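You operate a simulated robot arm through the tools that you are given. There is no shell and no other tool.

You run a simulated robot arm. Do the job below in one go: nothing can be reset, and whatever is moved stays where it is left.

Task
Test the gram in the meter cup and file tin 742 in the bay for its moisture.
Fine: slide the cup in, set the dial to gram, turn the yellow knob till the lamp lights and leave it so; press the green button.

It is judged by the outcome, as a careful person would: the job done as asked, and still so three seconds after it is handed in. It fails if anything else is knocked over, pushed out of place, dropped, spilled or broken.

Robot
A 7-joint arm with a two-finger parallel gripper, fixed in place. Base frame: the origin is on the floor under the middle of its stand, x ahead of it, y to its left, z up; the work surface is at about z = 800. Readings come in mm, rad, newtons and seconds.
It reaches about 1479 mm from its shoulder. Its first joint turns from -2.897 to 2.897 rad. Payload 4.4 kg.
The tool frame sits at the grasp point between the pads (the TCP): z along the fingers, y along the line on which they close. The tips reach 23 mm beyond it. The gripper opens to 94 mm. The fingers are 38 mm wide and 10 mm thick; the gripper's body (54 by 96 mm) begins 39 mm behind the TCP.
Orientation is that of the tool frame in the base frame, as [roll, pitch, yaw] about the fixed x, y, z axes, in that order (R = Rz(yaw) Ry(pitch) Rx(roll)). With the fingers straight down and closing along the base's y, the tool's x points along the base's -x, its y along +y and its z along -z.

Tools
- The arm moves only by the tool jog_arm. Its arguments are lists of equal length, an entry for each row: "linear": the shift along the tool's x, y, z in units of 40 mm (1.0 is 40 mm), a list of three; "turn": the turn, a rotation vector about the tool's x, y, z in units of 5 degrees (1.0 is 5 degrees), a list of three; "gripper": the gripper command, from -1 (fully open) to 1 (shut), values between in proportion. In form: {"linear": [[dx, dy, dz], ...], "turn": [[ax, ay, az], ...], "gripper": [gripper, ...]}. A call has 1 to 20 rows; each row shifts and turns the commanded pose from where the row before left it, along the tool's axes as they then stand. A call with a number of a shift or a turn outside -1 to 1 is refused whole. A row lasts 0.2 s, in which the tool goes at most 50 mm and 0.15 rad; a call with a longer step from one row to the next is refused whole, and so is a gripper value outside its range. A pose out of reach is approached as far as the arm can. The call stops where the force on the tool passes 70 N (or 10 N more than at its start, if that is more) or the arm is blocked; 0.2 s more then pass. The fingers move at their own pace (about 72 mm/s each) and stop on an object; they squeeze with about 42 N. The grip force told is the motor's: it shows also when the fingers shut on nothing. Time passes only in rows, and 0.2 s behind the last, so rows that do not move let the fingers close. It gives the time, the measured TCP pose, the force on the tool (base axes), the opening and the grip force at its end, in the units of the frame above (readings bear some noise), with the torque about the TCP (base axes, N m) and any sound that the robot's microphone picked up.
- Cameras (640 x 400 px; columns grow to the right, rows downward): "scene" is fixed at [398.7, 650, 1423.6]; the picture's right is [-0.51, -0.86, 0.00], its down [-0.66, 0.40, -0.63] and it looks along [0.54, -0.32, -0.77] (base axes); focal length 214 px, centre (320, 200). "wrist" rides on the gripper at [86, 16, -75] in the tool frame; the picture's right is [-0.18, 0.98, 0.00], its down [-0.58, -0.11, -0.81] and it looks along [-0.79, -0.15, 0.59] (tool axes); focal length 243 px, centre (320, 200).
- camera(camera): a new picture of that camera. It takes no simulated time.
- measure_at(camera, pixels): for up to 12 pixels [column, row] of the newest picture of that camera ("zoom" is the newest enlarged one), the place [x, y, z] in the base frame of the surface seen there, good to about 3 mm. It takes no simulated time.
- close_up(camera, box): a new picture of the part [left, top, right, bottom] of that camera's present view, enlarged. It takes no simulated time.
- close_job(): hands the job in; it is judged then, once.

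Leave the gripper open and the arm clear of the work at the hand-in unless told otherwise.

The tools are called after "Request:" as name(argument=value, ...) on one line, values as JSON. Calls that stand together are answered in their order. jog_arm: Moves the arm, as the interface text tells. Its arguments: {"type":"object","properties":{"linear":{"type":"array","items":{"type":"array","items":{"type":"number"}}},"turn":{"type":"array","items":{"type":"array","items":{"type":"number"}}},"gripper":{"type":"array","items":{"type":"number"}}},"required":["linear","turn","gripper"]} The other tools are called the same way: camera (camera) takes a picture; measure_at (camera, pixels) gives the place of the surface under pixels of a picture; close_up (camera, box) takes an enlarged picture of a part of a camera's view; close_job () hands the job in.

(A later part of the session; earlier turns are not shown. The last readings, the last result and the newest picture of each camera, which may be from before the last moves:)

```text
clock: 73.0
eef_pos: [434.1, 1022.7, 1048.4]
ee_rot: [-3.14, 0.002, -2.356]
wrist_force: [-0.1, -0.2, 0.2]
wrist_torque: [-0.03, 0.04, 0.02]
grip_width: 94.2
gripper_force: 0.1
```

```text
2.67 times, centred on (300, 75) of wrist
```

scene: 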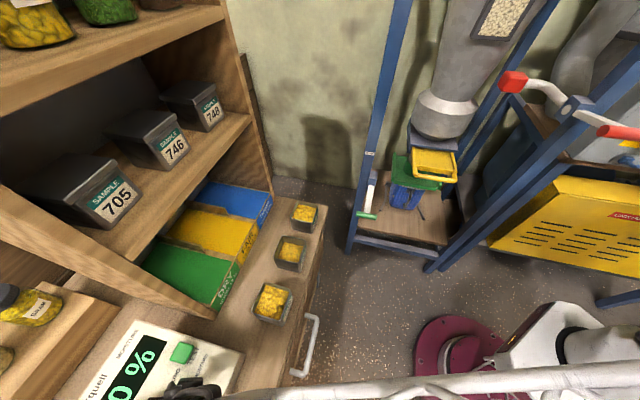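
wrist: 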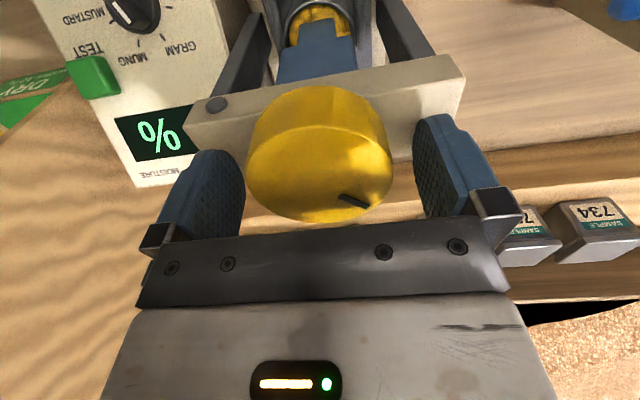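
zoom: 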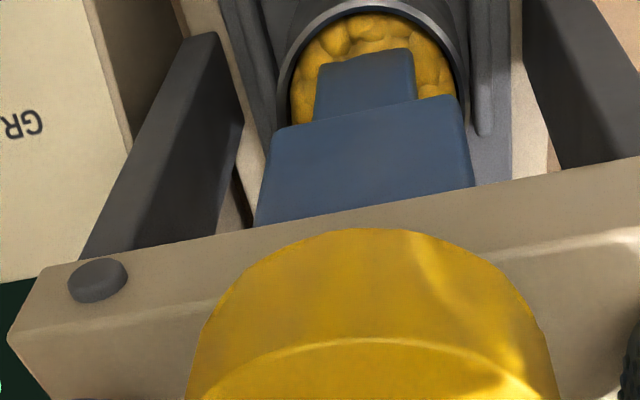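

The presser sinks on; its lower block seems to reach the grain. Lamp still dark. I take a new bite from θ=+45°.

Request:
jog_arm(linear=[[0, 0, 0], [0, 0, 0], [0, 0, 0], [0, 0, 0], [0, 0, 0], [0, 0, 0], [0, 0, 0], [0, 0, 0], [0, 0, 0], [0, 0, 0], [0, 0, 0], [0, 0, 0], [0, 0, 0]], turn=[[0, 0, -1], [0, 0, -1], [0, 0, -1], [0, 0, -1], [0, 0, -1], [0, 0, -1], [0, 0, -1], [0, 0, -1], [0, 0, -1], [0, 0, 0], [0, 0, 0], [0, 0, 0], [0, 0, 0]], gripper=[-1, -1, -1, -1, -1, -1, -1, -1, -1, -1, 0, 1, 1])

Request:
jog_arm(linear=[[0, 0, 0], [0, 0, 0], [0, 0, 0], [0, 0, 0]], turn=[[0, 0, 1], [0, 0, 1], [0, 0, 1], [0, 0, 0]], gripper=[1, 1, 1, 1])

Request:
camera(camera="wrist")

```text
clock: 75.8
eef_pos: [434.4, 1021.9, 1046.8]
ee_rot: [-3.14, 0.001, -1.572]
wrist_force: [10.1, 4.5, -1.4]
wrist_torque: [0.15, 0.47, 0.0]
grip_width: 67.8
gripper_force: 45.1
```

```text
clock: 76.8
eef_pos: [435.5, 1021.5, 1046.7]
ee_rot: [3.141, 0.0, -1.833]
wrist_force: [11.8, 2.2, -0.9]
wrist_torque: [-0.3, -0.17, -0.02]
grip_width: 68.0
gripper_force: 45.5
```

```text
taken
```

wrist: 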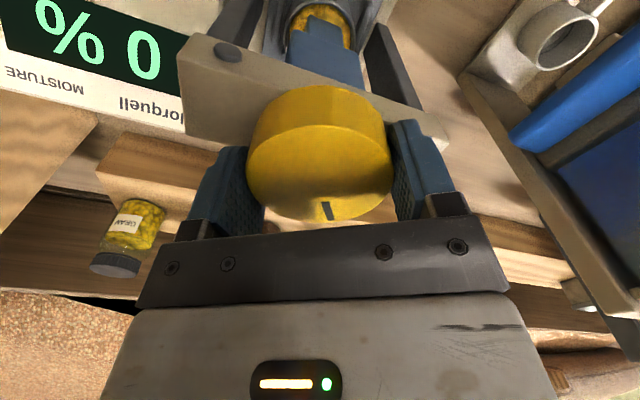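

Lamp at (228,52) still dark. 15° more.

Request:
jog_arm(linear=[[0, 0, 0], [0, 0, 0], [0, 0, 0], [0, 0, 0]], turn=[[0, 0, 1], [0, 0, 1], [0, 0, 1], [0, 0, 0]], gripper=[1, 1, 1, 1])

Request:
close_up(camera="wrist", box=[180, 0, 420, 150])

```text
clock: 77.8
eef_pos: [434.1, 1020.9, 1047.6]
ee_rot: [3.141, 0.001, -2.096]
wrist_force: [13.9, 9.4, -2.4]
wrist_torque: [0.95, -0.33, 0.0]
grip_width: 67.6
gripper_force: 45.1
```

```text
2.67 times, centred on (300, 75) of wrist
```

zoom: 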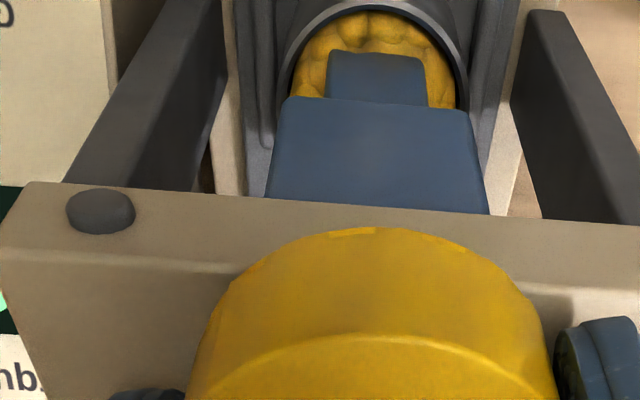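

Still dark. 15° more.

Request:
jog_arm(linear=[[0, 0, 0], [0, 0, 0], [0, 0, 0], [0, 0, 0]], turn=[[0, 0, 1], [0, 0, 1], [0, 0, 1], [0, 0, 0]], gripper=[1, 1, 1, 1])

Request:
close_up(camera="wrist", box=[180, 0, 420, 150])

```text
clock: 78.8
eef_pos: [435.0, 1023.4, 1046.8]
ee_rot: [-3.141, 0.003, -2.357]
wrist_force: [10.1, 4.0, 1.2]
wrist_torque: [-0.44, -0.96, -0.01]
grip_width: 67.8
gripper_force: 45.4
```

```text
2.67 times, centred on (300, 75) of wrist
```

zoom: 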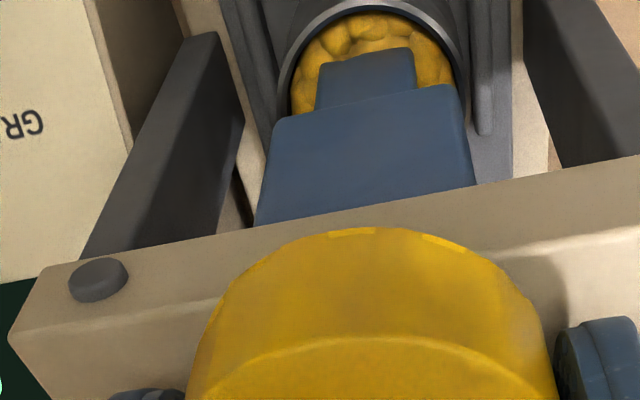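

The lower block rests on the grain, the upper part goes on sinking (spring). Lamp dark after 180°. 15° more with the lamp still in view.

Request:
jog_arm(linear=[[0, 0, 0], [0, 0, 0], [0, 0, 0], [0, 0, 0]], turn=[[0, 0, 1], [0, 0, 1], [0, 0, 1], [0, 0, 0]], gripper=[1, 1, 1, 1])

Request:
camera(camera="wrist")

Request:
close_up(camera="wrist", box=[180, 0, 420, 150])

```text
clock: 79.8
eef_pos: [434.6, 1022.4, 1045.3]
ee_rot: [3.14, 0.002, -2.62]
wrist_force: [16.6, 19.6, -0.2]
wrist_torque: [-0.21, -0.38, 0.01]
grip_width: 67.7
gripper_force: 45.1
```

```text
taken
```

wrist: 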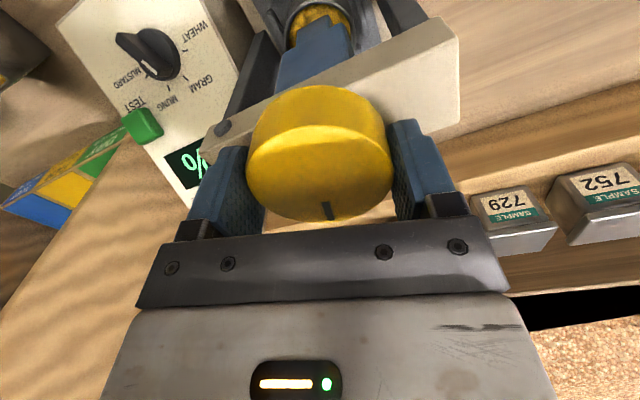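

```text
2.67 times, centred on (300, 75) of wrist
```

zoom: 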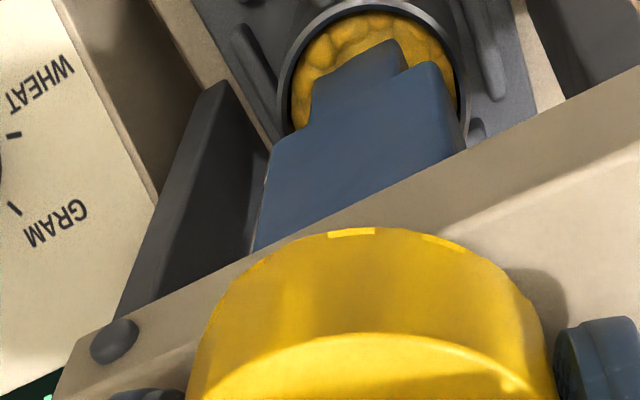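

Lamp (zoom (115,340)) dark. I release, go back to θ=+45° and bite again.

Request:
jog_arm(linear=[[0, 0, 0], [0, 0, 0], [0, 0, 0], [0, 0, 0], [0, 0, 0], [0, 0, 0], [0, 0, 0], [0, 0, 0], [0, 0, 0], [0, 0, 0], [0, 0, 0], [0, 0, 0], [0, 0, 0], [0, 0, 0], [0, 0, 0], [0, 0, 0], [0, 0, 0], [0, 0, 0], [0, 0, 0]], turn=[[0, 0, 0], [0, 0, 0], [0, 0, 0], [0, 0, -1], [0, 0, -1], [0, 0, -1], [0, 0, -1], [0, 0, -1], [0, 0, -1], [0, 0, -1], [0, 0, -1], [0, 0, -1], [0, 0, -1], [0, 0, -1], [0, 0, -1], [0, 0, 0], [0, 0, 0], [0, 0, 0], [0, 0, 0]], gripper=[0, -1, -1, -1, -1, -1, -1, -1, -1, -1, -1, -1, -1, -1, -1, -1, 0, 1, 1])

Request:
jog_arm(linear=[[0, 0, 0], [0, 0, 0], [0, 0, 0], [0, 0, 0]], turn=[[0, 0, 1], [0, 0, 1], [0, 0, 1], [0, 0, 0]], gripper=[1, 1, 1, 1])

Request:
camera(camera="wrist")

Request:
close_up(camera="wrist", box=[180, 0, 420, 150])

```text
clock: 83.8
eef_pos: [435.0, 1021.0, 1047.5]
ee_rot: [-3.139, 0.001, -1.569]
wrist_force: [6.6, 2.8, 0.7]
wrist_torque: [0.15, 0.25, 0.0]
grip_width: 68.0
gripper_force: 44.8
```

```text
clock: 84.8
eef_pos: [434.9, 1022.2, 1047.3]
ee_rot: [-3.141, 0.001, -1.834]
wrist_force: [17.7, 12.8, -1.8]
wrist_torque: [-0.38, -0.11, -0.03]
grip_width: 67.8
gripper_force: 45.0
```

```text
taken
```

wrist: 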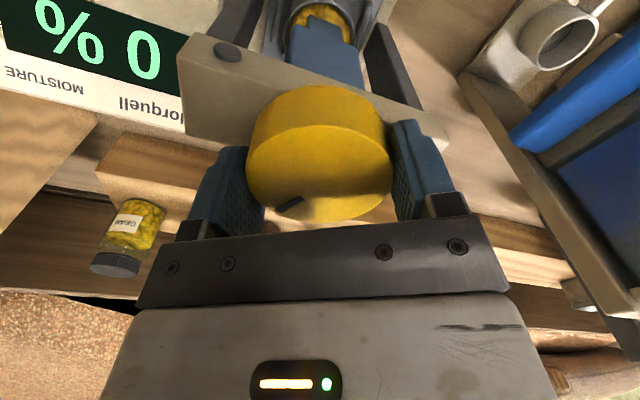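

```text
2.67 times, centred on (300, 75) of wrist
```

zoom: 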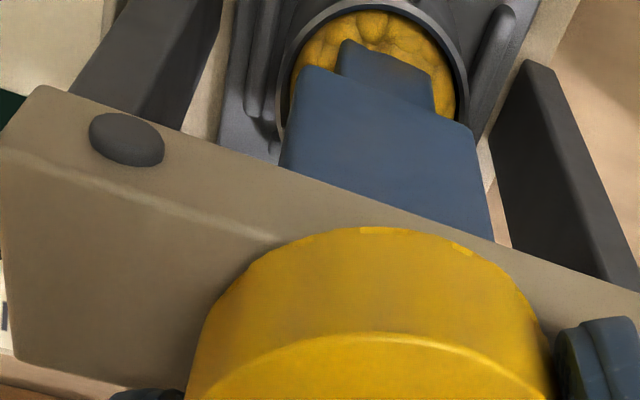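

Total 210°, lamp dark. Another 15°.

Request:
jog_arm(linear=[[0, 0, 0], [0, 0, 0], [0, 0, 0], [0, 0, 0]], turn=[[0, 0, 1], [0, 0, 1], [0, 0, 1], [0, 0, 0]], gripper=[1, 1, 1, 1])

Request:
close_up(camera="wrist", box=[180, 0, 420, 150])

```text
clock: 85.8
eef_pos: [435.7, 1020.5, 1046.4]
ee_rot: [3.141, 0.001, -2.096]
wrist_force: [21.4, 8.0, -3.8]
wrist_torque: [0.88, -0.31, -0.01]
grip_width: 67.6
gripper_force: 45.2
```

```text
2.67 times, centred on (300, 75) of wrist
```

zoom: 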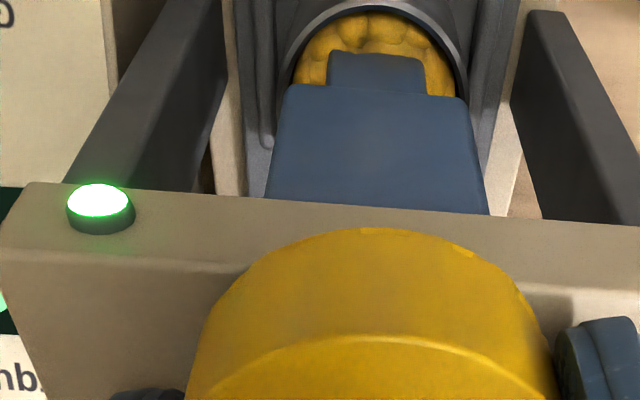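

The lamp is lit (green) at zoom (100,205). I stop here: open the fingers, check it stays lit, then rise straight up.

Request:
jog_arm(linear=[[0, 0, 0], [0, 0, 0], [0, 0, 0]], turn=[[0, 0, 0], [0, 0, 0], [0, 0, 0]], gripper=[0, -1, -1])

Request:
close_up(camera="wrist", box=[180, 0, 420, 150])

```text
clock: 86.6
eef_pos: [433.9, 1022.0, 1047.7]
ee_rot: [-3.141, 0.001, -2.093]
wrist_force: [0.3, -1.3, -0.4]
wrist_torque: [0.0, -0.01, -0.03]
grip_width: 94.0
gripper_force: 0.1
```

```text
2.67 times, centred on (300, 75) of wrist
```

zoom: 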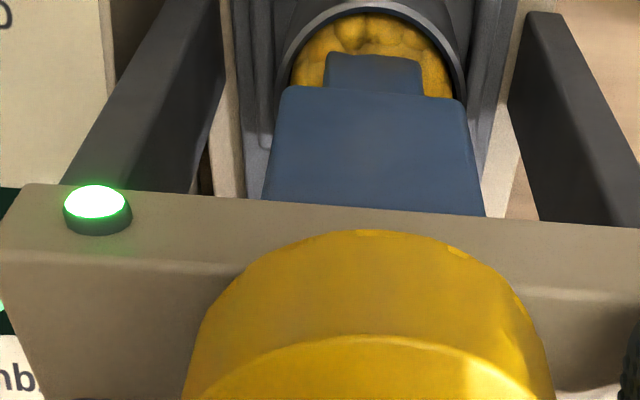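

The lamp stays lit. Now I close the fingers while rising to z≈1180, square the tool to θ=0, and move over toward the TEST button (d≈960, l≈210, z≈1120).

Request:
jog_arm(linear=[[0, 0, -0.83], [0, 0, -0.83], [0, 0, -0.83], [0, 0, -0.83], [0, 0, 0], [0, 0, 0], [0, 0, 0], [0.29, -0.855, 0.25], [0.29, -0.855, 0.25], [0.29, -0.855, 0.25], [0.29, -0.855, 0.25], [0.29, -0.855, 0.25], [0.29, -0.855, 0.25], [0, 0, 0]], turn=[[0, 0, 0], [0, 0, 0], [0, 0, 0], [0, 0, 0], [0, 0, 1], [0, 0, 1], [0, 0, 1], [0, 0, 0], [0, 0, 0], [0, 0, 0], [0, 0, 0], [0, 0, 0], [0, 0, 0], [0, 0, 0]], gripper=[-1, -1, -1, -1, -1, -1, -1, -1, -1, -1, -1, -1, -1, -1])

Request:
camera(camera="wrist")

Request:
camera(camera="scene")

```text
clock: 89.6
eef_pos: [528.5, 825.4, 1119.0]
ee_rot: [-3.141, 0.003, -2.355]
wrist_force: [-0.6, 0.6, 0.5]
wrist_torque: [0.02, 0.04, 0.01]
grip_width: 94.0
gripper_force: 0.0
```

```text
taken
```

wrist: 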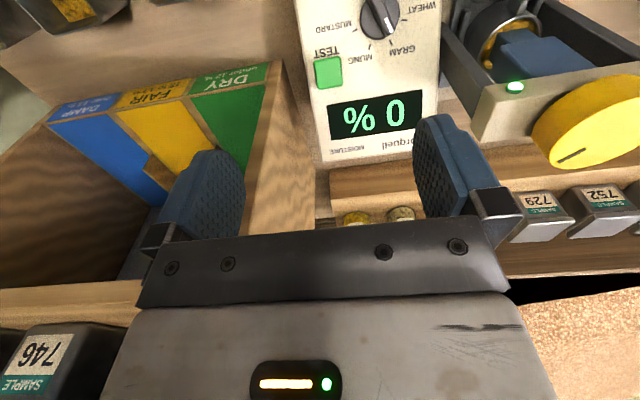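

```text
taken
```

scene: 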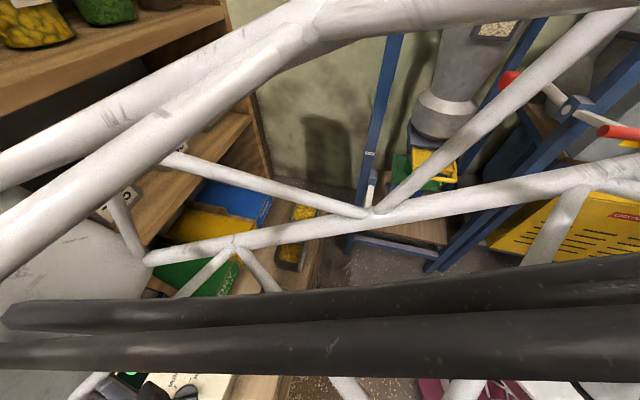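

The lamp glows in this view too. I measure the button top and the shelf's end panel nearby before pressing.

Request:
measure_at(camera="wrist", pixels=[[328, 72], [319, 62], [337, 60], [321, 84], [339, 82], [285, 120], [300, 200], [270, 150], [310, 100], [345, 95], [328, 58], [290, 80]])

Request:
close_up(camera="wrist", box=[290, 0, 540, 160])

```text
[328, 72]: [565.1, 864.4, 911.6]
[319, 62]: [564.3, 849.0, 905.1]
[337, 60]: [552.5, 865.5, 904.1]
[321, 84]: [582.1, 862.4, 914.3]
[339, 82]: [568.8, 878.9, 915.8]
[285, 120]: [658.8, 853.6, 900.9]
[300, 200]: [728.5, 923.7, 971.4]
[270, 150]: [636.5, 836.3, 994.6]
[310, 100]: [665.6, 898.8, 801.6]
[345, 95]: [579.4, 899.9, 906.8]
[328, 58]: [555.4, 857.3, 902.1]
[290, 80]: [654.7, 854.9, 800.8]
```

```text
2.50 times, centred on (415, 80) of wrist
```

zoom: 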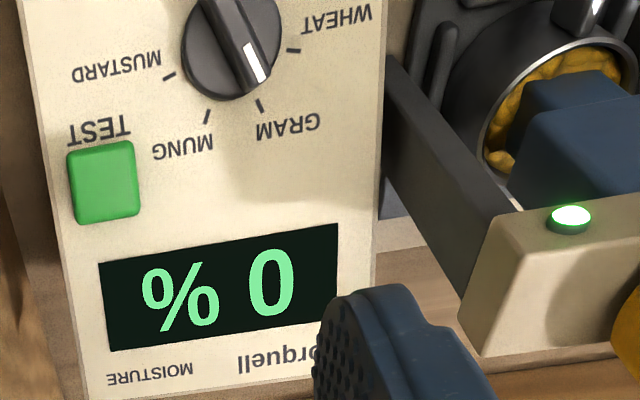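

The dial is clearly on GRAM, the lamp lit. I check where the shelf panel's front edge runs, as it is near the button.

Request:
measure_at(camera="wrist", pixels=[[250, 190], [262, 170], [248, 215], [280, 90], [275, 120], [284, 68], [255, 225], [100, 290], [60, 290], [130, 282]])

```text
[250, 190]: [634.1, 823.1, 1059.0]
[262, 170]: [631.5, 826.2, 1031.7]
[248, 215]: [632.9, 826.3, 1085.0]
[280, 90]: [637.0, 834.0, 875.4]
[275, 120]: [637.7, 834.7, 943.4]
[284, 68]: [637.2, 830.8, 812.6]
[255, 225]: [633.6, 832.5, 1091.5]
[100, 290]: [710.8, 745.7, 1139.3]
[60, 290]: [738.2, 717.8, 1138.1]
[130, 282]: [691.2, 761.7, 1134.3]
```

The panel's front edge is at d≈1035, l≈140 — clear of where I'll be. I close the fingers and tilt the tool 26.5° square to the meter face.

Request:
jog_arm(linear=[[0, 0, 0], [0, 0, 0], [0, 0, 0], [0, 0, 0], [0, 0, 0], [0, 0, 0], [0, 0, 0]], turn=[[0, -0.9, 0], [0, -0.9, 0], [0, -0.9, 0], [0, -0.9, 0], [0, -0.9, 0], [0, -0.8, 0], [0, 0, 0]], gripper=[0, 1, 1, 1, 1, 1, 1])

Request:
camera(camera="wrist")

```text
clock: 91.2
eef_pos: [530.0, 827.4, 1118.9]
ee_rot: [3.14, 0.464, -2.356]
wrist_force: [0.1, -0.5, 0.0]
wrist_torque: [-0.01, 0.03, 0.01]
grip_width: 0.0
gripper_force: 42.2
```

```text
taken
```

wrist: 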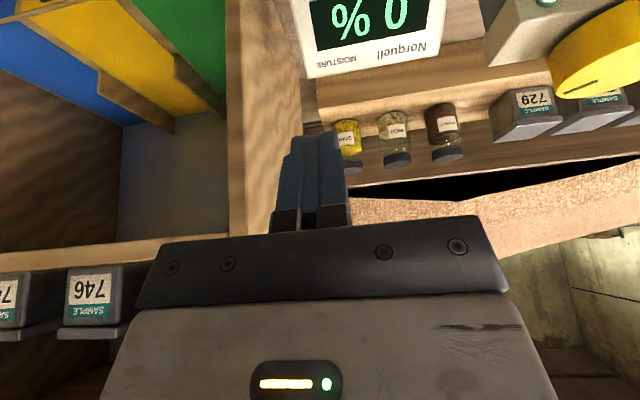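

Tilt reached 26.6°. From this view the bays' inside is seen at top left; I zoom to understand them, and measure.

Request:
close_up(camera="wrist", box=[0, 0, 320, 200])

Request:
measure_at(camera="wrist", pixels=[[190, 30], [140, 40], [200, 90], [50, 60], [90, 115], [110, 85], [195, 85], [165, 120], [150, 200], [170, 30], [180, 60], [225, 80]])

```text
2.00 times, centred on (160, 100) of wrist
```

zoom: 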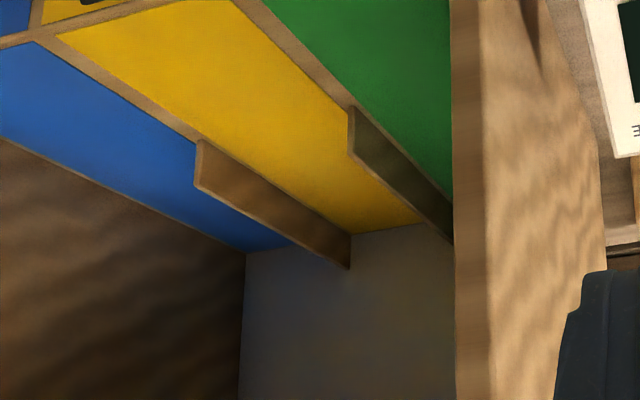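

```text
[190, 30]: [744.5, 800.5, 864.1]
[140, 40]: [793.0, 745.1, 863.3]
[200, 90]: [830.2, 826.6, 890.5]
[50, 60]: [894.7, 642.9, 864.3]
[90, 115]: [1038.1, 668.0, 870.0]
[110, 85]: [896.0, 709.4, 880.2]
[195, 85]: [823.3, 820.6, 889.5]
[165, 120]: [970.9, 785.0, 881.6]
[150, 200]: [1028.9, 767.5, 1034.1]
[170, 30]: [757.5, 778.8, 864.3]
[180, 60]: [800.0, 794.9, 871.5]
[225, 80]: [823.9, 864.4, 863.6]
```

Bay floors are flat at z≈864, open in front, under the shelf (shelf front d≈1030). That will need a tilted grip for the tin later. Now I move to the pre-press pose ~50 mm off the green button.

Request:
jog_arm(linear=[[0.2925, 0, 0.8575], [0.2925, 0, 0.8575], [0.2925, 0, 0.8575], [0.2925, 0, 0.8575], [0, 0, 0]], turn=[[0, 0, 0], [0, 0, 0], [0, 0, 0], [0, 0, 0], [0, 0, 0]], gripper=[1, 1, 1, 1, 1])

Request:
camera(camera="wrist")

Request:
camera(camera="scene")

```text
clock: 92.4
eef_pos: [545.1, 841.2, 974.5]
ee_rot: [3.141, 0.465, -2.358]
wrist_force: [0.8, 0.2, 0.8]
wrist_torque: [-0.01, 0.01, -0.01]
grip_width: 0.1
gripper_force: 42.0
```

```text
taken
```

wrist: 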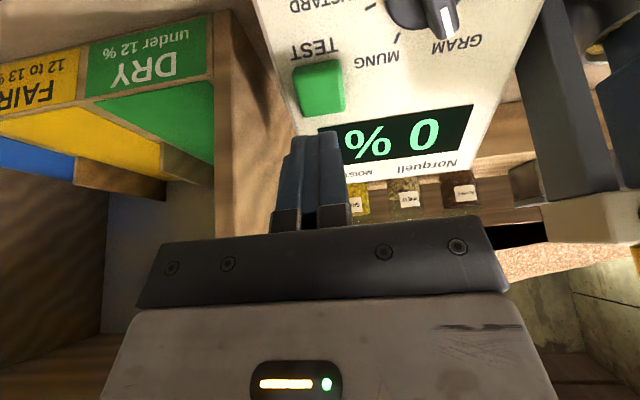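

```text
taken
```

scene: 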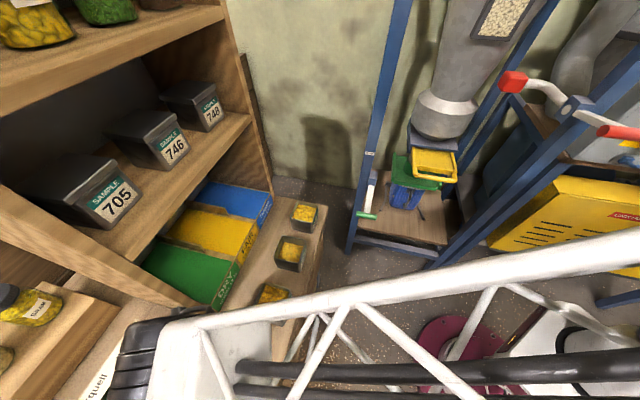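

Aligned with the button. I advance 40 mm, then in 3 mm rows to press.

Request:
jog_arm(linear=[[0, 0, 0.5], [0, 0, 0.5], [0, 0, 0.1], [0, 0, 0.1], [0, 0, 0.075]], turn=[[0, 0, 0], [0, 0, 0], [0, 0, 0], [0, 0, 0], [0, 0, 0]], gripper=[1, 1, 1, 1, 1])

Request:
camera(camera="wrist")

```text
clock: 93.6
eef_pos: [560.9, 857.7, 929.4]
ee_rot: [3.14, 0.464, -2.356]
wrist_force: [0.7, 0.6, 0.2]
wrist_torque: [0.03, 0.01, -0.02]
grip_width: 0.0
gripper_force: 42.3
```

```text
taken
```

wrist: 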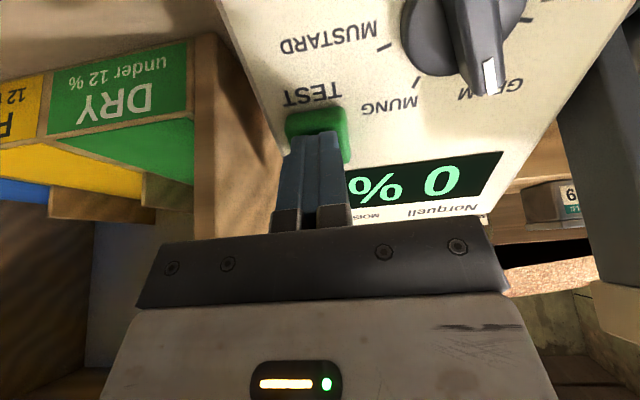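

The tip is just at the button. I press in 2 mm rows.

Request:
jog_arm(linear=[[0, 0, 0.05], [0, 0, 0.05], [0, 0, 0.05]], turn=[[0, 0, 0], [0, 0, 0], [0, 0, 0]], gripper=[1, 1, 1])

Request:
camera(camera="wrist")

```text
clock: 94.4
eef_pos: [561.6, 859.3, 925.6]
ee_rot: [-3.14, 0.463, -2.357]
wrist_force: [-2.9, -0.2, 3.2]
wrist_torque: [0.02, 0.08, -0.03]
grip_width: 0.0
gripper_force: 41.8
heard: click
```

```text
taken
```

wrist: 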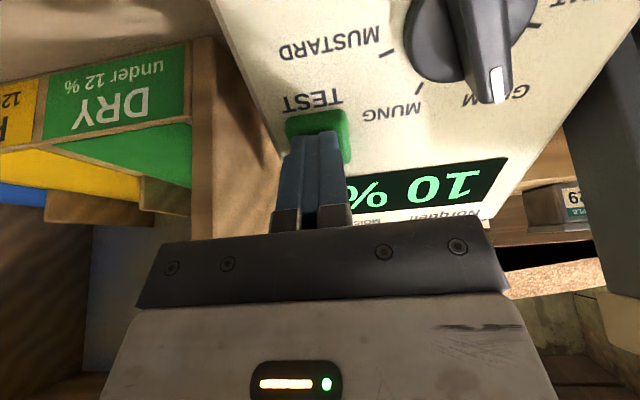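

A click; the display changes — it may read "10 %" and still be running. I retreat along the tool axis and read it.

Request:
jog_arm(linear=[[0, 0, -0.4], [0, 0, -0.8], [0, 0, -0.8], [0, 0, 0], [0, 0, 0]], turn=[[0, 0, 0], [0, 0, 0], [0, 0, 0], [0, 0, 0], [0, 0, 0]], gripper=[1, 1, 1, 1, 1])

Request:
camera(camera="wrist")

Request:
close_up(camera="wrist", box=[280, 0, 520, 180])

```text
clock: 95.6
eef_pos: [537.2, 833.2, 995.7]
ee_rot: [3.141, 0.464, -2.355]
wrist_force: [-0.6, 0.6, 0.3]
wrist_torque: [0.04, -0.04, -0.02]
grip_width: 0.0
gripper_force: 41.7
```

```text
taken
```

wrist: 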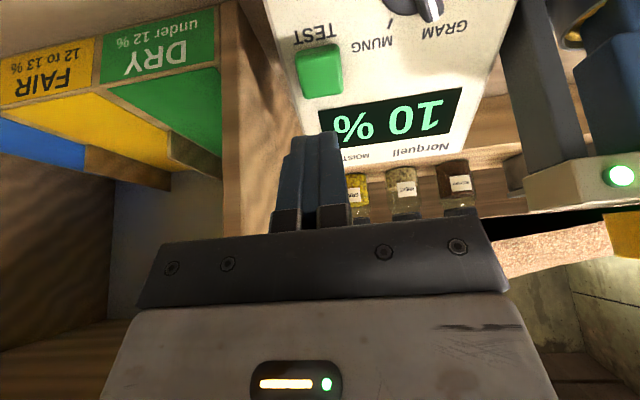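

```text
2.22 times, centred on (400, 90) of wrist
```

zoom: 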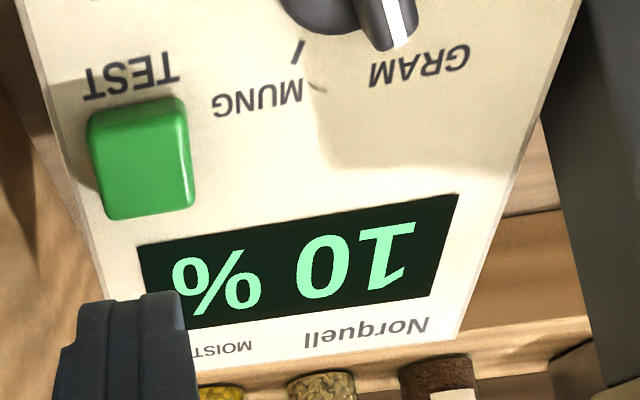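

It reads "10 %" (seen upside down), with the lamp lit — that is DRY (under 12 %). I'll re-read it in a moment to be sure it has settled. I rise, level the tool, and move to look at tin 742.

Request:
jog_arm(linear=[[0, 0, -1], [0, 0, -1], [0, 0, 0], [0, 0, 0], [0, 0, 0], [0, 0, 0], [0, 0, 0], [0, 0, 0], [0.533, -0.698, -0.08], [0.533, -0.698, -0.08], [0.533, -0.698, -0.08], [0.533, -0.698, -0.08], [0.533, -0.698, -0.08], [0.533, -0.698, -0.08], [0.533, -0.698, -0.08], [0.533, -0.698, -0.08], [0.533, -0.698, -0.08], [0.533, -0.698, -0.08], [0, 0, 0]], turn=[[0, 0, 0], [0, 0, 0], [0, 0.9, 0], [0, 0.9, 0], [0, 0.9, 0], [0, 0.9, 0], [0, 0.9, 0], [0, 0.8, 0], [0, 0, 0], [0, 0, 0], [0, 0, 0], [0, 0, 0], [0, 0, 0], [0, 0, 0], [0, 0, 0], [0, 0, 0], [0, 0, 0], [0, 0, 0], [0, 0, 0]], gripper=[1, 1, 0, -1, -1, -1, -1, -1, -1, -1, -1, -1, -1, -1, -1, -1, -1, -1, -1])

Request:
camera(camera="wrist")

Request:
camera(camera="scene")

```text
clock: 99.6
eef_pos: [556.5, 459.2, 1099.8]
ee_rot: [-3.14, 0.001, -2.356]
wrist_force: [-0.6, -0.7, -0.2]
wrist_torque: [0.0, -0.02, 0.0]
grip_width: 93.9
gripper_force: 0.1
```

```text
taken
```

wrist: 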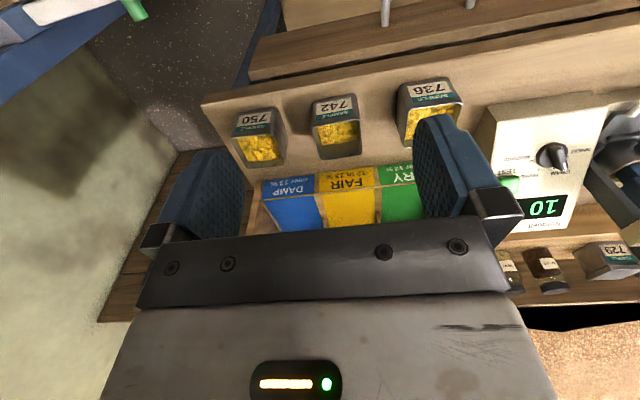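

```text
taken
```

scene: 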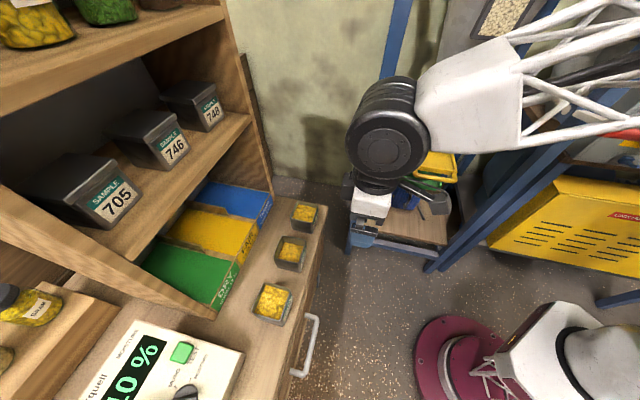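

The scene view shows the display: I zoom on it, and on tin 742 from the wrist.

Request:
close_up(camera="scene", box=[60, 310, 250, 400])

Request:
close_up(camera="wrist", box=[290, 80, 390, 180])

```text
3.37 times, centred on (155, 355) of scene
```

zoom: 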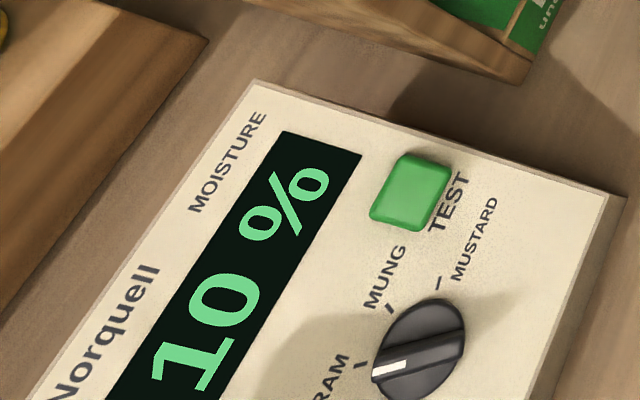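

```text
4.00 times, centred on (340, 130) of wrist
```

zoom: 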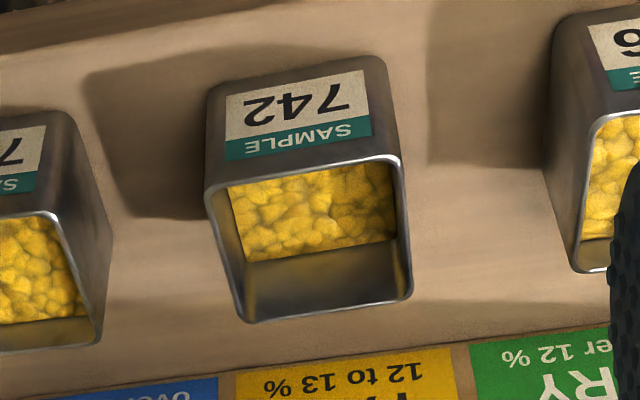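

The reading is steady at 10 % → DRY bay. I measure tin 742's rim corners, front face, and neighbours.

Request:
measure_at(camera="zoom", pixels=[[208, 192], [400, 160], [246, 318], [408, 296], [310, 175], [325, 312], [212, 100], [384, 70], [225, 250], [404, 230], [320, 220], [300, 290]])

Request:
measure_at(camera="zoom", pixels=[[60, 215], [98, 335], [575, 265], [610, 120], [110, 250], [500, 200], [480, 300], [150, 300], [330, 345], [330, 30], [300, 380], [555, 170]])

```text
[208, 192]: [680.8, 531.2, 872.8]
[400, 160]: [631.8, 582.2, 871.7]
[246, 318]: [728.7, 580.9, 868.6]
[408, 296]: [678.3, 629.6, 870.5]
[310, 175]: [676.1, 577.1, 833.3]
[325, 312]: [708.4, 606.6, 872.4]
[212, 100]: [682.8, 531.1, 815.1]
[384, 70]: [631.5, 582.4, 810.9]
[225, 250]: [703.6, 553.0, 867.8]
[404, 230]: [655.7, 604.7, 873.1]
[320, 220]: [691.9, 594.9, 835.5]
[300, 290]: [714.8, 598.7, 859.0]
```

```text
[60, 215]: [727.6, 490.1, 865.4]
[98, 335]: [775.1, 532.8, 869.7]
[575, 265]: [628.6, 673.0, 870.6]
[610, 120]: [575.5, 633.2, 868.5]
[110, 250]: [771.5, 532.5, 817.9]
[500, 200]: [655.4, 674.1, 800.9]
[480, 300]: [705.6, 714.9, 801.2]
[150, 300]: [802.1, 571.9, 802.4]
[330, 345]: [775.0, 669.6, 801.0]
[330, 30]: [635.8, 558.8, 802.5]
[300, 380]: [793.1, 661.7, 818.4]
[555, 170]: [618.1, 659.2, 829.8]
```

Tin 742: rim l from −105 to −35, d from 857 to 925, z≈872 top; it is 70×68×72 mm, square to the bench; neighbours 64 mm away either side. Before picking I look at the DRY bay from the front: move left 130 mm and lower to z≈1020.

Request:
jog_arm(linear=[[0, 0.65, 0.4], [0, 0.65, 0.4], [0, 0.65, 0.4], [0, 0.65, 0.4], [0, 0.65, 0.4], [0, 0, 0]], turn=[[0, 0, 0], [0, 0, 0], [0, 0, 0], [0, 0, 0], [0, 0, 0], [0, 0, 0]], gripper=[-1, -1, -1, -1, -1, -1])

Request:
camera(camera="wrist")

Request:
close_up(camera="wrist", box=[200, 130, 440, 240])

```text
clock: 101.0
eef_pos: [465.8, 553.7, 1019.0]
ee_rot: [-3.14, 0.001, -2.357]
wrist_force: [-0.1, 0.0, -0.4]
wrist_torque: [0.0, 0.01, 0.02]
grip_width: 93.8
gripper_force: 0.1
```

```text
taken
```

wrist: 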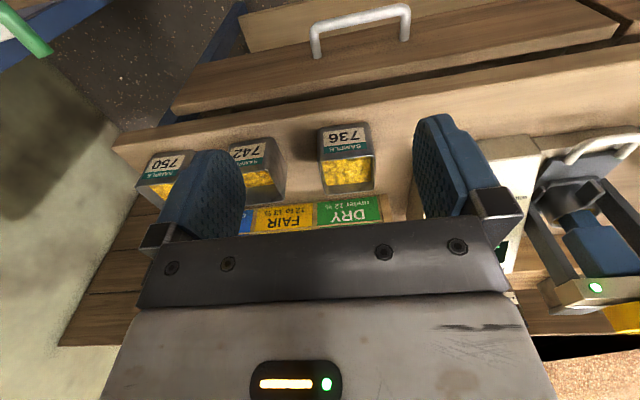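

```text
2.67 times, centred on (320, 185) of wrist
```

zoom: 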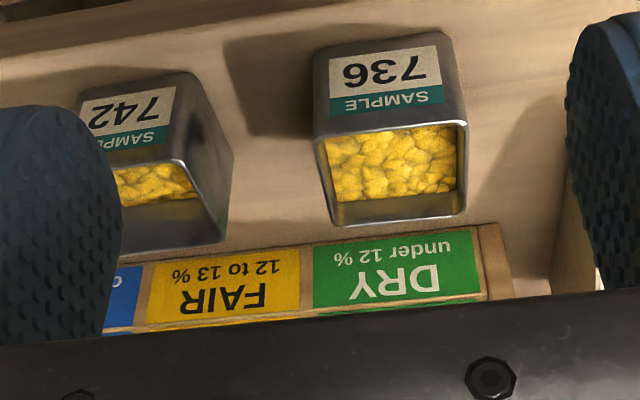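

The gripper itself hides the bay in this pose. I go above tin 742 (d≈850, l≈−70, z≈1000) and try the tilt (40°) that I will need for placing under the shelf.

Request:
jog_arm(linear=[[-0.645, -0.66, 0.095], [-0.645, -0.66, 0.095], [-0.645, -0.66, 0.095], [-0.645, -0.66, 0.095], [-0.645, -0.66, 0.095], [0, 0, 0], [0, 0, 0], [0, 0, 0], [0, 0, 0], [0, 0, 0], [0, 0, 0]], turn=[[0, 0, 0], [0, 0, 0], [0, 0, 0], [0, 0, 0], [0, 0, 0], [0, -1, 0], [0, -1, 0], [0, -1, 0], [0, -1, 0], [0, -1, 0], [0, 0, 0]], gripper=[-1, -1, -1, -1, -1, -1, -1, -1, -1, -1, -1])

Request:
camera(camera="wrist")

Request:
camera(camera="scene")

```text
clock: 103.4
eef_pos: [649.6, 551.6, 1000.4]
ee_rot: [-3.141, 0.437, -2.356]
wrist_force: [-0.1, -0.2, 0.1]
wrist_torque: [-0.01, -0.01, -0.01]
grip_width: 93.8
gripper_force: 0.1
```

```text
taken
```

wrist: 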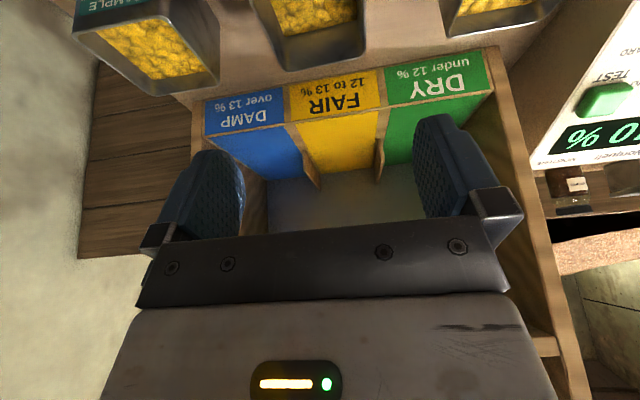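

```text
taken
```

scene: 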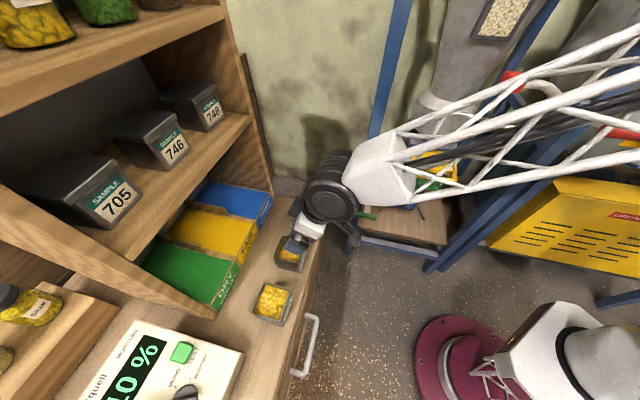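

Tilting works here. Now the bays show well: I zoom and measure DRY's edges — front lip, floor, walls, divider.

Request:
close_up(camera="wrist", box=[190, 40, 560, 240])

Request:
measure_at(camera="wrist", pixels=[[435, 52], [438, 75], [436, 98], [400, 110], [395, 140], [383, 110], [380, 145], [378, 175], [490, 85], [500, 75], [512, 160], [405, 160]])

Request:
measure_at(camera="wrist", pixels=[[388, 105], [487, 92], [470, 110], [395, 200], [320, 190], [518, 200], [530, 230], [292, 120], [488, 120], [540, 340], [490, 50], [384, 70]])

```text
1.73 times, centred on (375, 140) of wrist
```

zoom: 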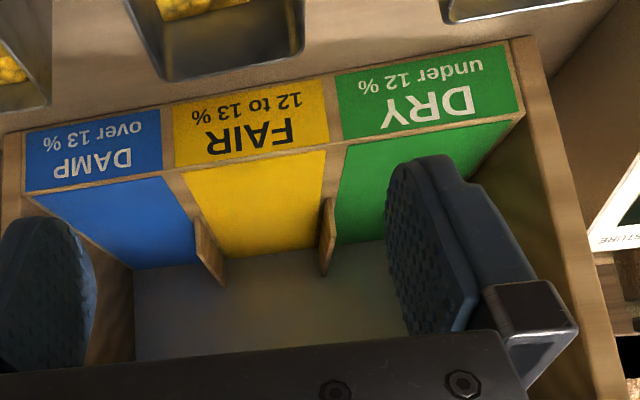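

```text
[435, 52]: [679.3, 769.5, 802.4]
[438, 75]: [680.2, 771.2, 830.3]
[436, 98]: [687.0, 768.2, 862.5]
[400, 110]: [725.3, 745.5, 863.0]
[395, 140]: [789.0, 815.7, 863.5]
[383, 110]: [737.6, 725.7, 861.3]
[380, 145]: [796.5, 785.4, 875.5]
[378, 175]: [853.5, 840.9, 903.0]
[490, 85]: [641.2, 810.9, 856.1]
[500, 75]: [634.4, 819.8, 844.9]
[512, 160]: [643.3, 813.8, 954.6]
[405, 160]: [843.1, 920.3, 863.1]
```

```text
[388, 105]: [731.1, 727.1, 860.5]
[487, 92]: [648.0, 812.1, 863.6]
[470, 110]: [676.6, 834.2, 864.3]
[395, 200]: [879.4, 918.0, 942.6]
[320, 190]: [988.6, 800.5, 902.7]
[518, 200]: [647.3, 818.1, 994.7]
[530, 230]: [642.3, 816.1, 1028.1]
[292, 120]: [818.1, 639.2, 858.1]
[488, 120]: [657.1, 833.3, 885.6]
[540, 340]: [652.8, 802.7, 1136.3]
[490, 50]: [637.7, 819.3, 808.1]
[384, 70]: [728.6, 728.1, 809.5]
```

DRY bay: floor z=863.5 from d≈1029 inward, l from about −3 to 118, low divider only beyond d≈1115; front face vertical up to 863. I'll place tin 742 at l≈54, d≈1080. I tilt 15° more (to 40°) and check that the arm reaches that.

Request:
jog_arm(linear=[[0, 0, 0], [0, 0, 0], [0, 0, 0], [0, 0, 0]], turn=[[0, -1, 0], [0, -1, 0], [0, -1, 0], [0, 0, 0]], gripper=[-1, -1, -1, -1])

Request:
camera(camera="wrist")

Request:
camera(camera="scene")

```text
clock: 104.4
eef_pos: [649.6, 551.0, 1001.1]
ee_rot: [-3.141, 0.702, -2.357]
wrist_force: [-0.2, 0.1, -0.5]
wrist_torque: [-0.01, 0.01, 0.01]
grip_width: 93.8
gripper_force: 0.1
```

```text
taken
```

wrist: 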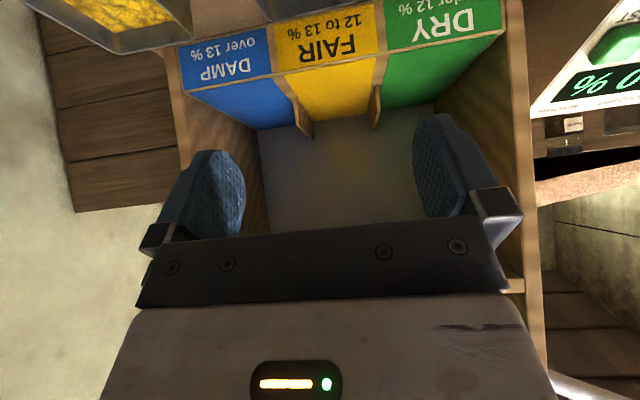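

```text
taken
```

scene: 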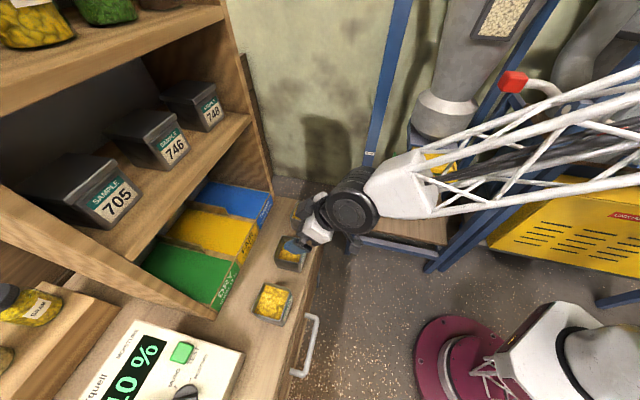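

40° is reachable. I move to the approach point 100 mm back along the tool axis from the grasp (d≈822, l≈−70, z≈929).

Request:
jog_arm(linear=[[0.8375, 0, 0.47], [0.8375, 0, 0.47], [0, 0, 0]], turn=[[0, 0, 0], [0, 0, 0], [0, 0, 0]], gripper=[-1, -1, -1])

Request:
camera(camera="wrist")

Request:
camera(camera="scene")

```text
clock: 105.2
eef_pos: [631.9, 531.8, 928.0]
ee_rot: [3.14, 0.699, -2.357]
wrist_force: [-0.5, -0.3, 0.6]
wrist_torque: [0.01, -0.01, 0.0]
grip_width: 93.8
gripper_force: 0.0
```

```text
taken
```

wrist: 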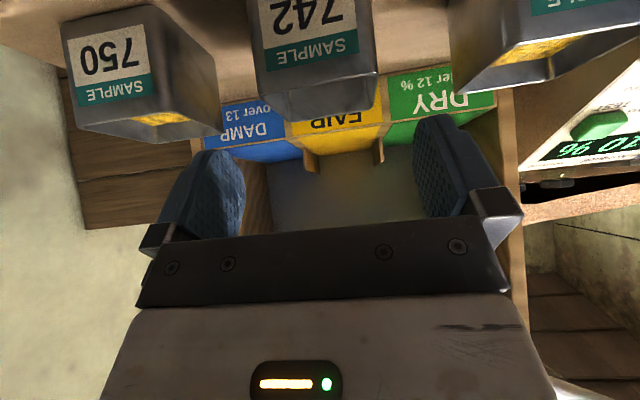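

```text
taken
```

scene: 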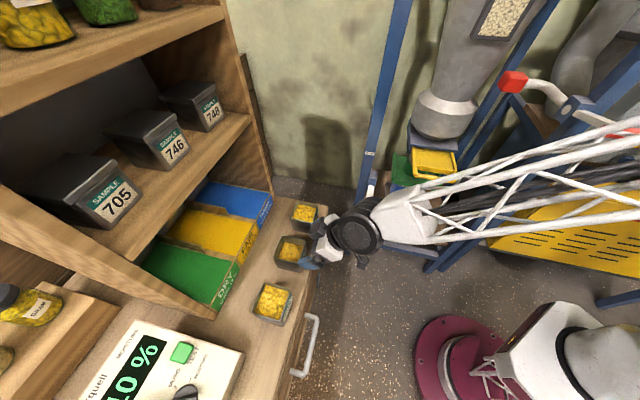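

I re-measure the tin's edges from here to be well centred.

Request:
measure_at(camera="wrist", pixels=[[256, 40], [370, 35], [262, 80], [374, 68], [262, 104], [375, 92], [320, 85], [290, 118], [360, 112], [318, 20]])

```text
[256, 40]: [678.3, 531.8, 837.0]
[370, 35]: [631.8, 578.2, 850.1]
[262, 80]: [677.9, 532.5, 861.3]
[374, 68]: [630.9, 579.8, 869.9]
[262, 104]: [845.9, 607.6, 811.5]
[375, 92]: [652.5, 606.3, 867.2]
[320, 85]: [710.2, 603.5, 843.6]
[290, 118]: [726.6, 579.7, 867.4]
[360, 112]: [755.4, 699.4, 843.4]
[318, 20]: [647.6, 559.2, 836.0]
```

Centred within 1 mm. I advance 75 mm along the tool axis, then check.

Request:
jog_arm(linear=[[0, 0.02, 0.6], [0, 0, 0.6], [0, 0, 0.675], [0, 0, 0]], turn=[[0, 0, 0], [0, 0, 0], [0, 0, 0], [0, 0, 0]], gripper=[-1, -1, -1, -1])

Request:
camera(camera="wrist")

Request:
close_up(camera="scene", box=[220, 170, 420, 340])

```text
clock: 106.2
eef_pos: [665.5, 566.4, 872.4]
ee_rot: [3.14, 0.698, -2.357]
wrist_force: [0.1, -1.2, 0.5]
wrist_torque: [0.0, 0.01, 0.02]
grip_width: 94.1
gripper_force: 0.1
```

```text
taken
```

wrist: 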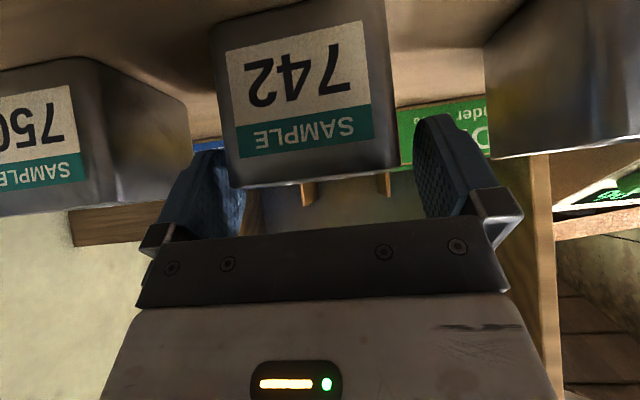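

```text
2.35 times, centred on (320, 255) of scene
```

zoom: 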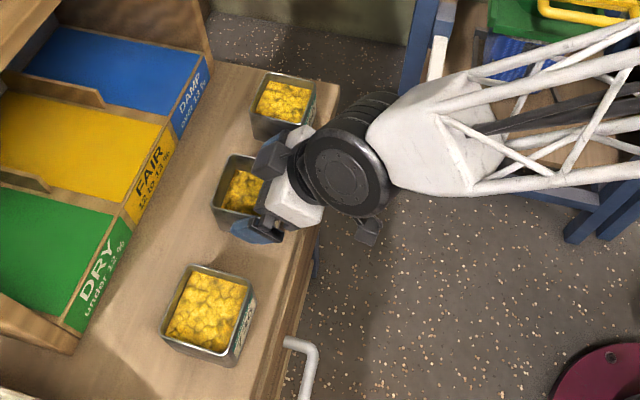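

The tin lies between the fingers. I advance the last 23 mm slowly.

Request:
jog_arm(linear=[[0, 0, 0.2], [0, 0, 0.2], [0, 0, 0.18], [0, 0, 0]], turn=[[0, 0, 0], [0, 0, 0], [0, 0, 0], [0, 0, 0]], gripper=[-1, -1, -1, -1])

Request:
camera(camera="wrist")

Request:
close_up(camera="scene", box=[220, 170, 420, 340])

```text
clock: 107.2
eef_pos: [675.2, 577.1, 853.5]
ee_rot: [3.14, 0.7, -2.356]
wrist_force: [-0.6, -0.3, -0.2]
wrist_torque: [0.01, 0.01, 0.02]
grip_width: 94.2
gripper_force: 0.1
```

```text
taken
```

wrist: 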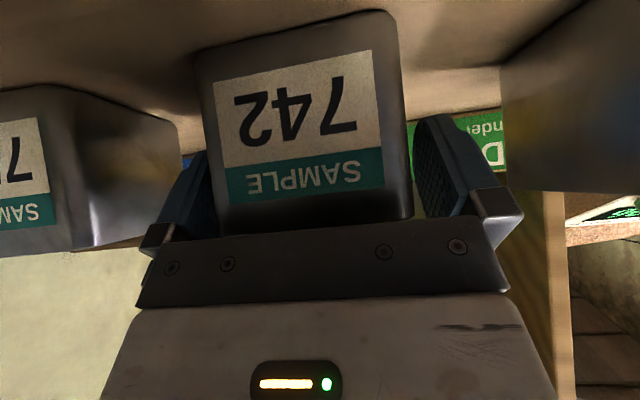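

```text
2.35 times, centred on (320, 255) of scene
```

zoom: 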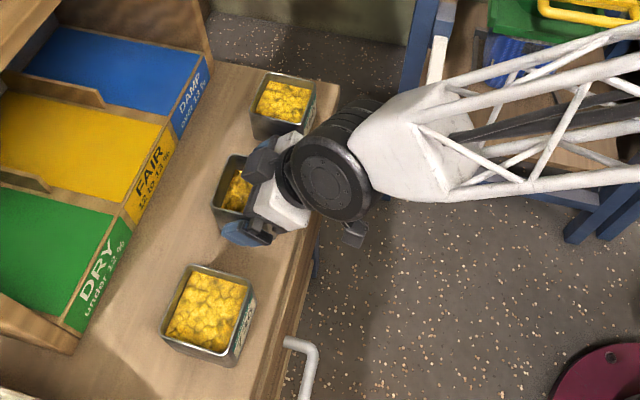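

No contact so far, TCP at d=885.5, z=853.5. I close on the tin.

Request:
jog_arm(linear=[[0, 0, 0], [0, 0, 0], [0, 0, 0], [0, 0, 0]], turn=[[0, 0, 0], [0, 0, 0], [0, 0, 0], [0, 0, 0]], gripper=[-0.6, 0, 1, 1])

Request:
camera(camera="wrist")

```text
clock: 108.2
eef_pos: [675.1, 576.8, 852.9]
ee_rot: [3.14, 0.7, -2.355]
wrist_force: [0.1, 1.2, 0.8]
wrist_torque: [-0.02, -0.09, 0.05]
grip_width: 75.6
gripper_force: 42.2
```

```text
taken
```

wrist: 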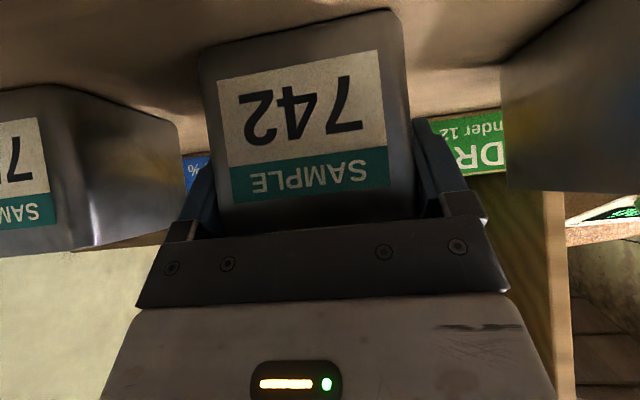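

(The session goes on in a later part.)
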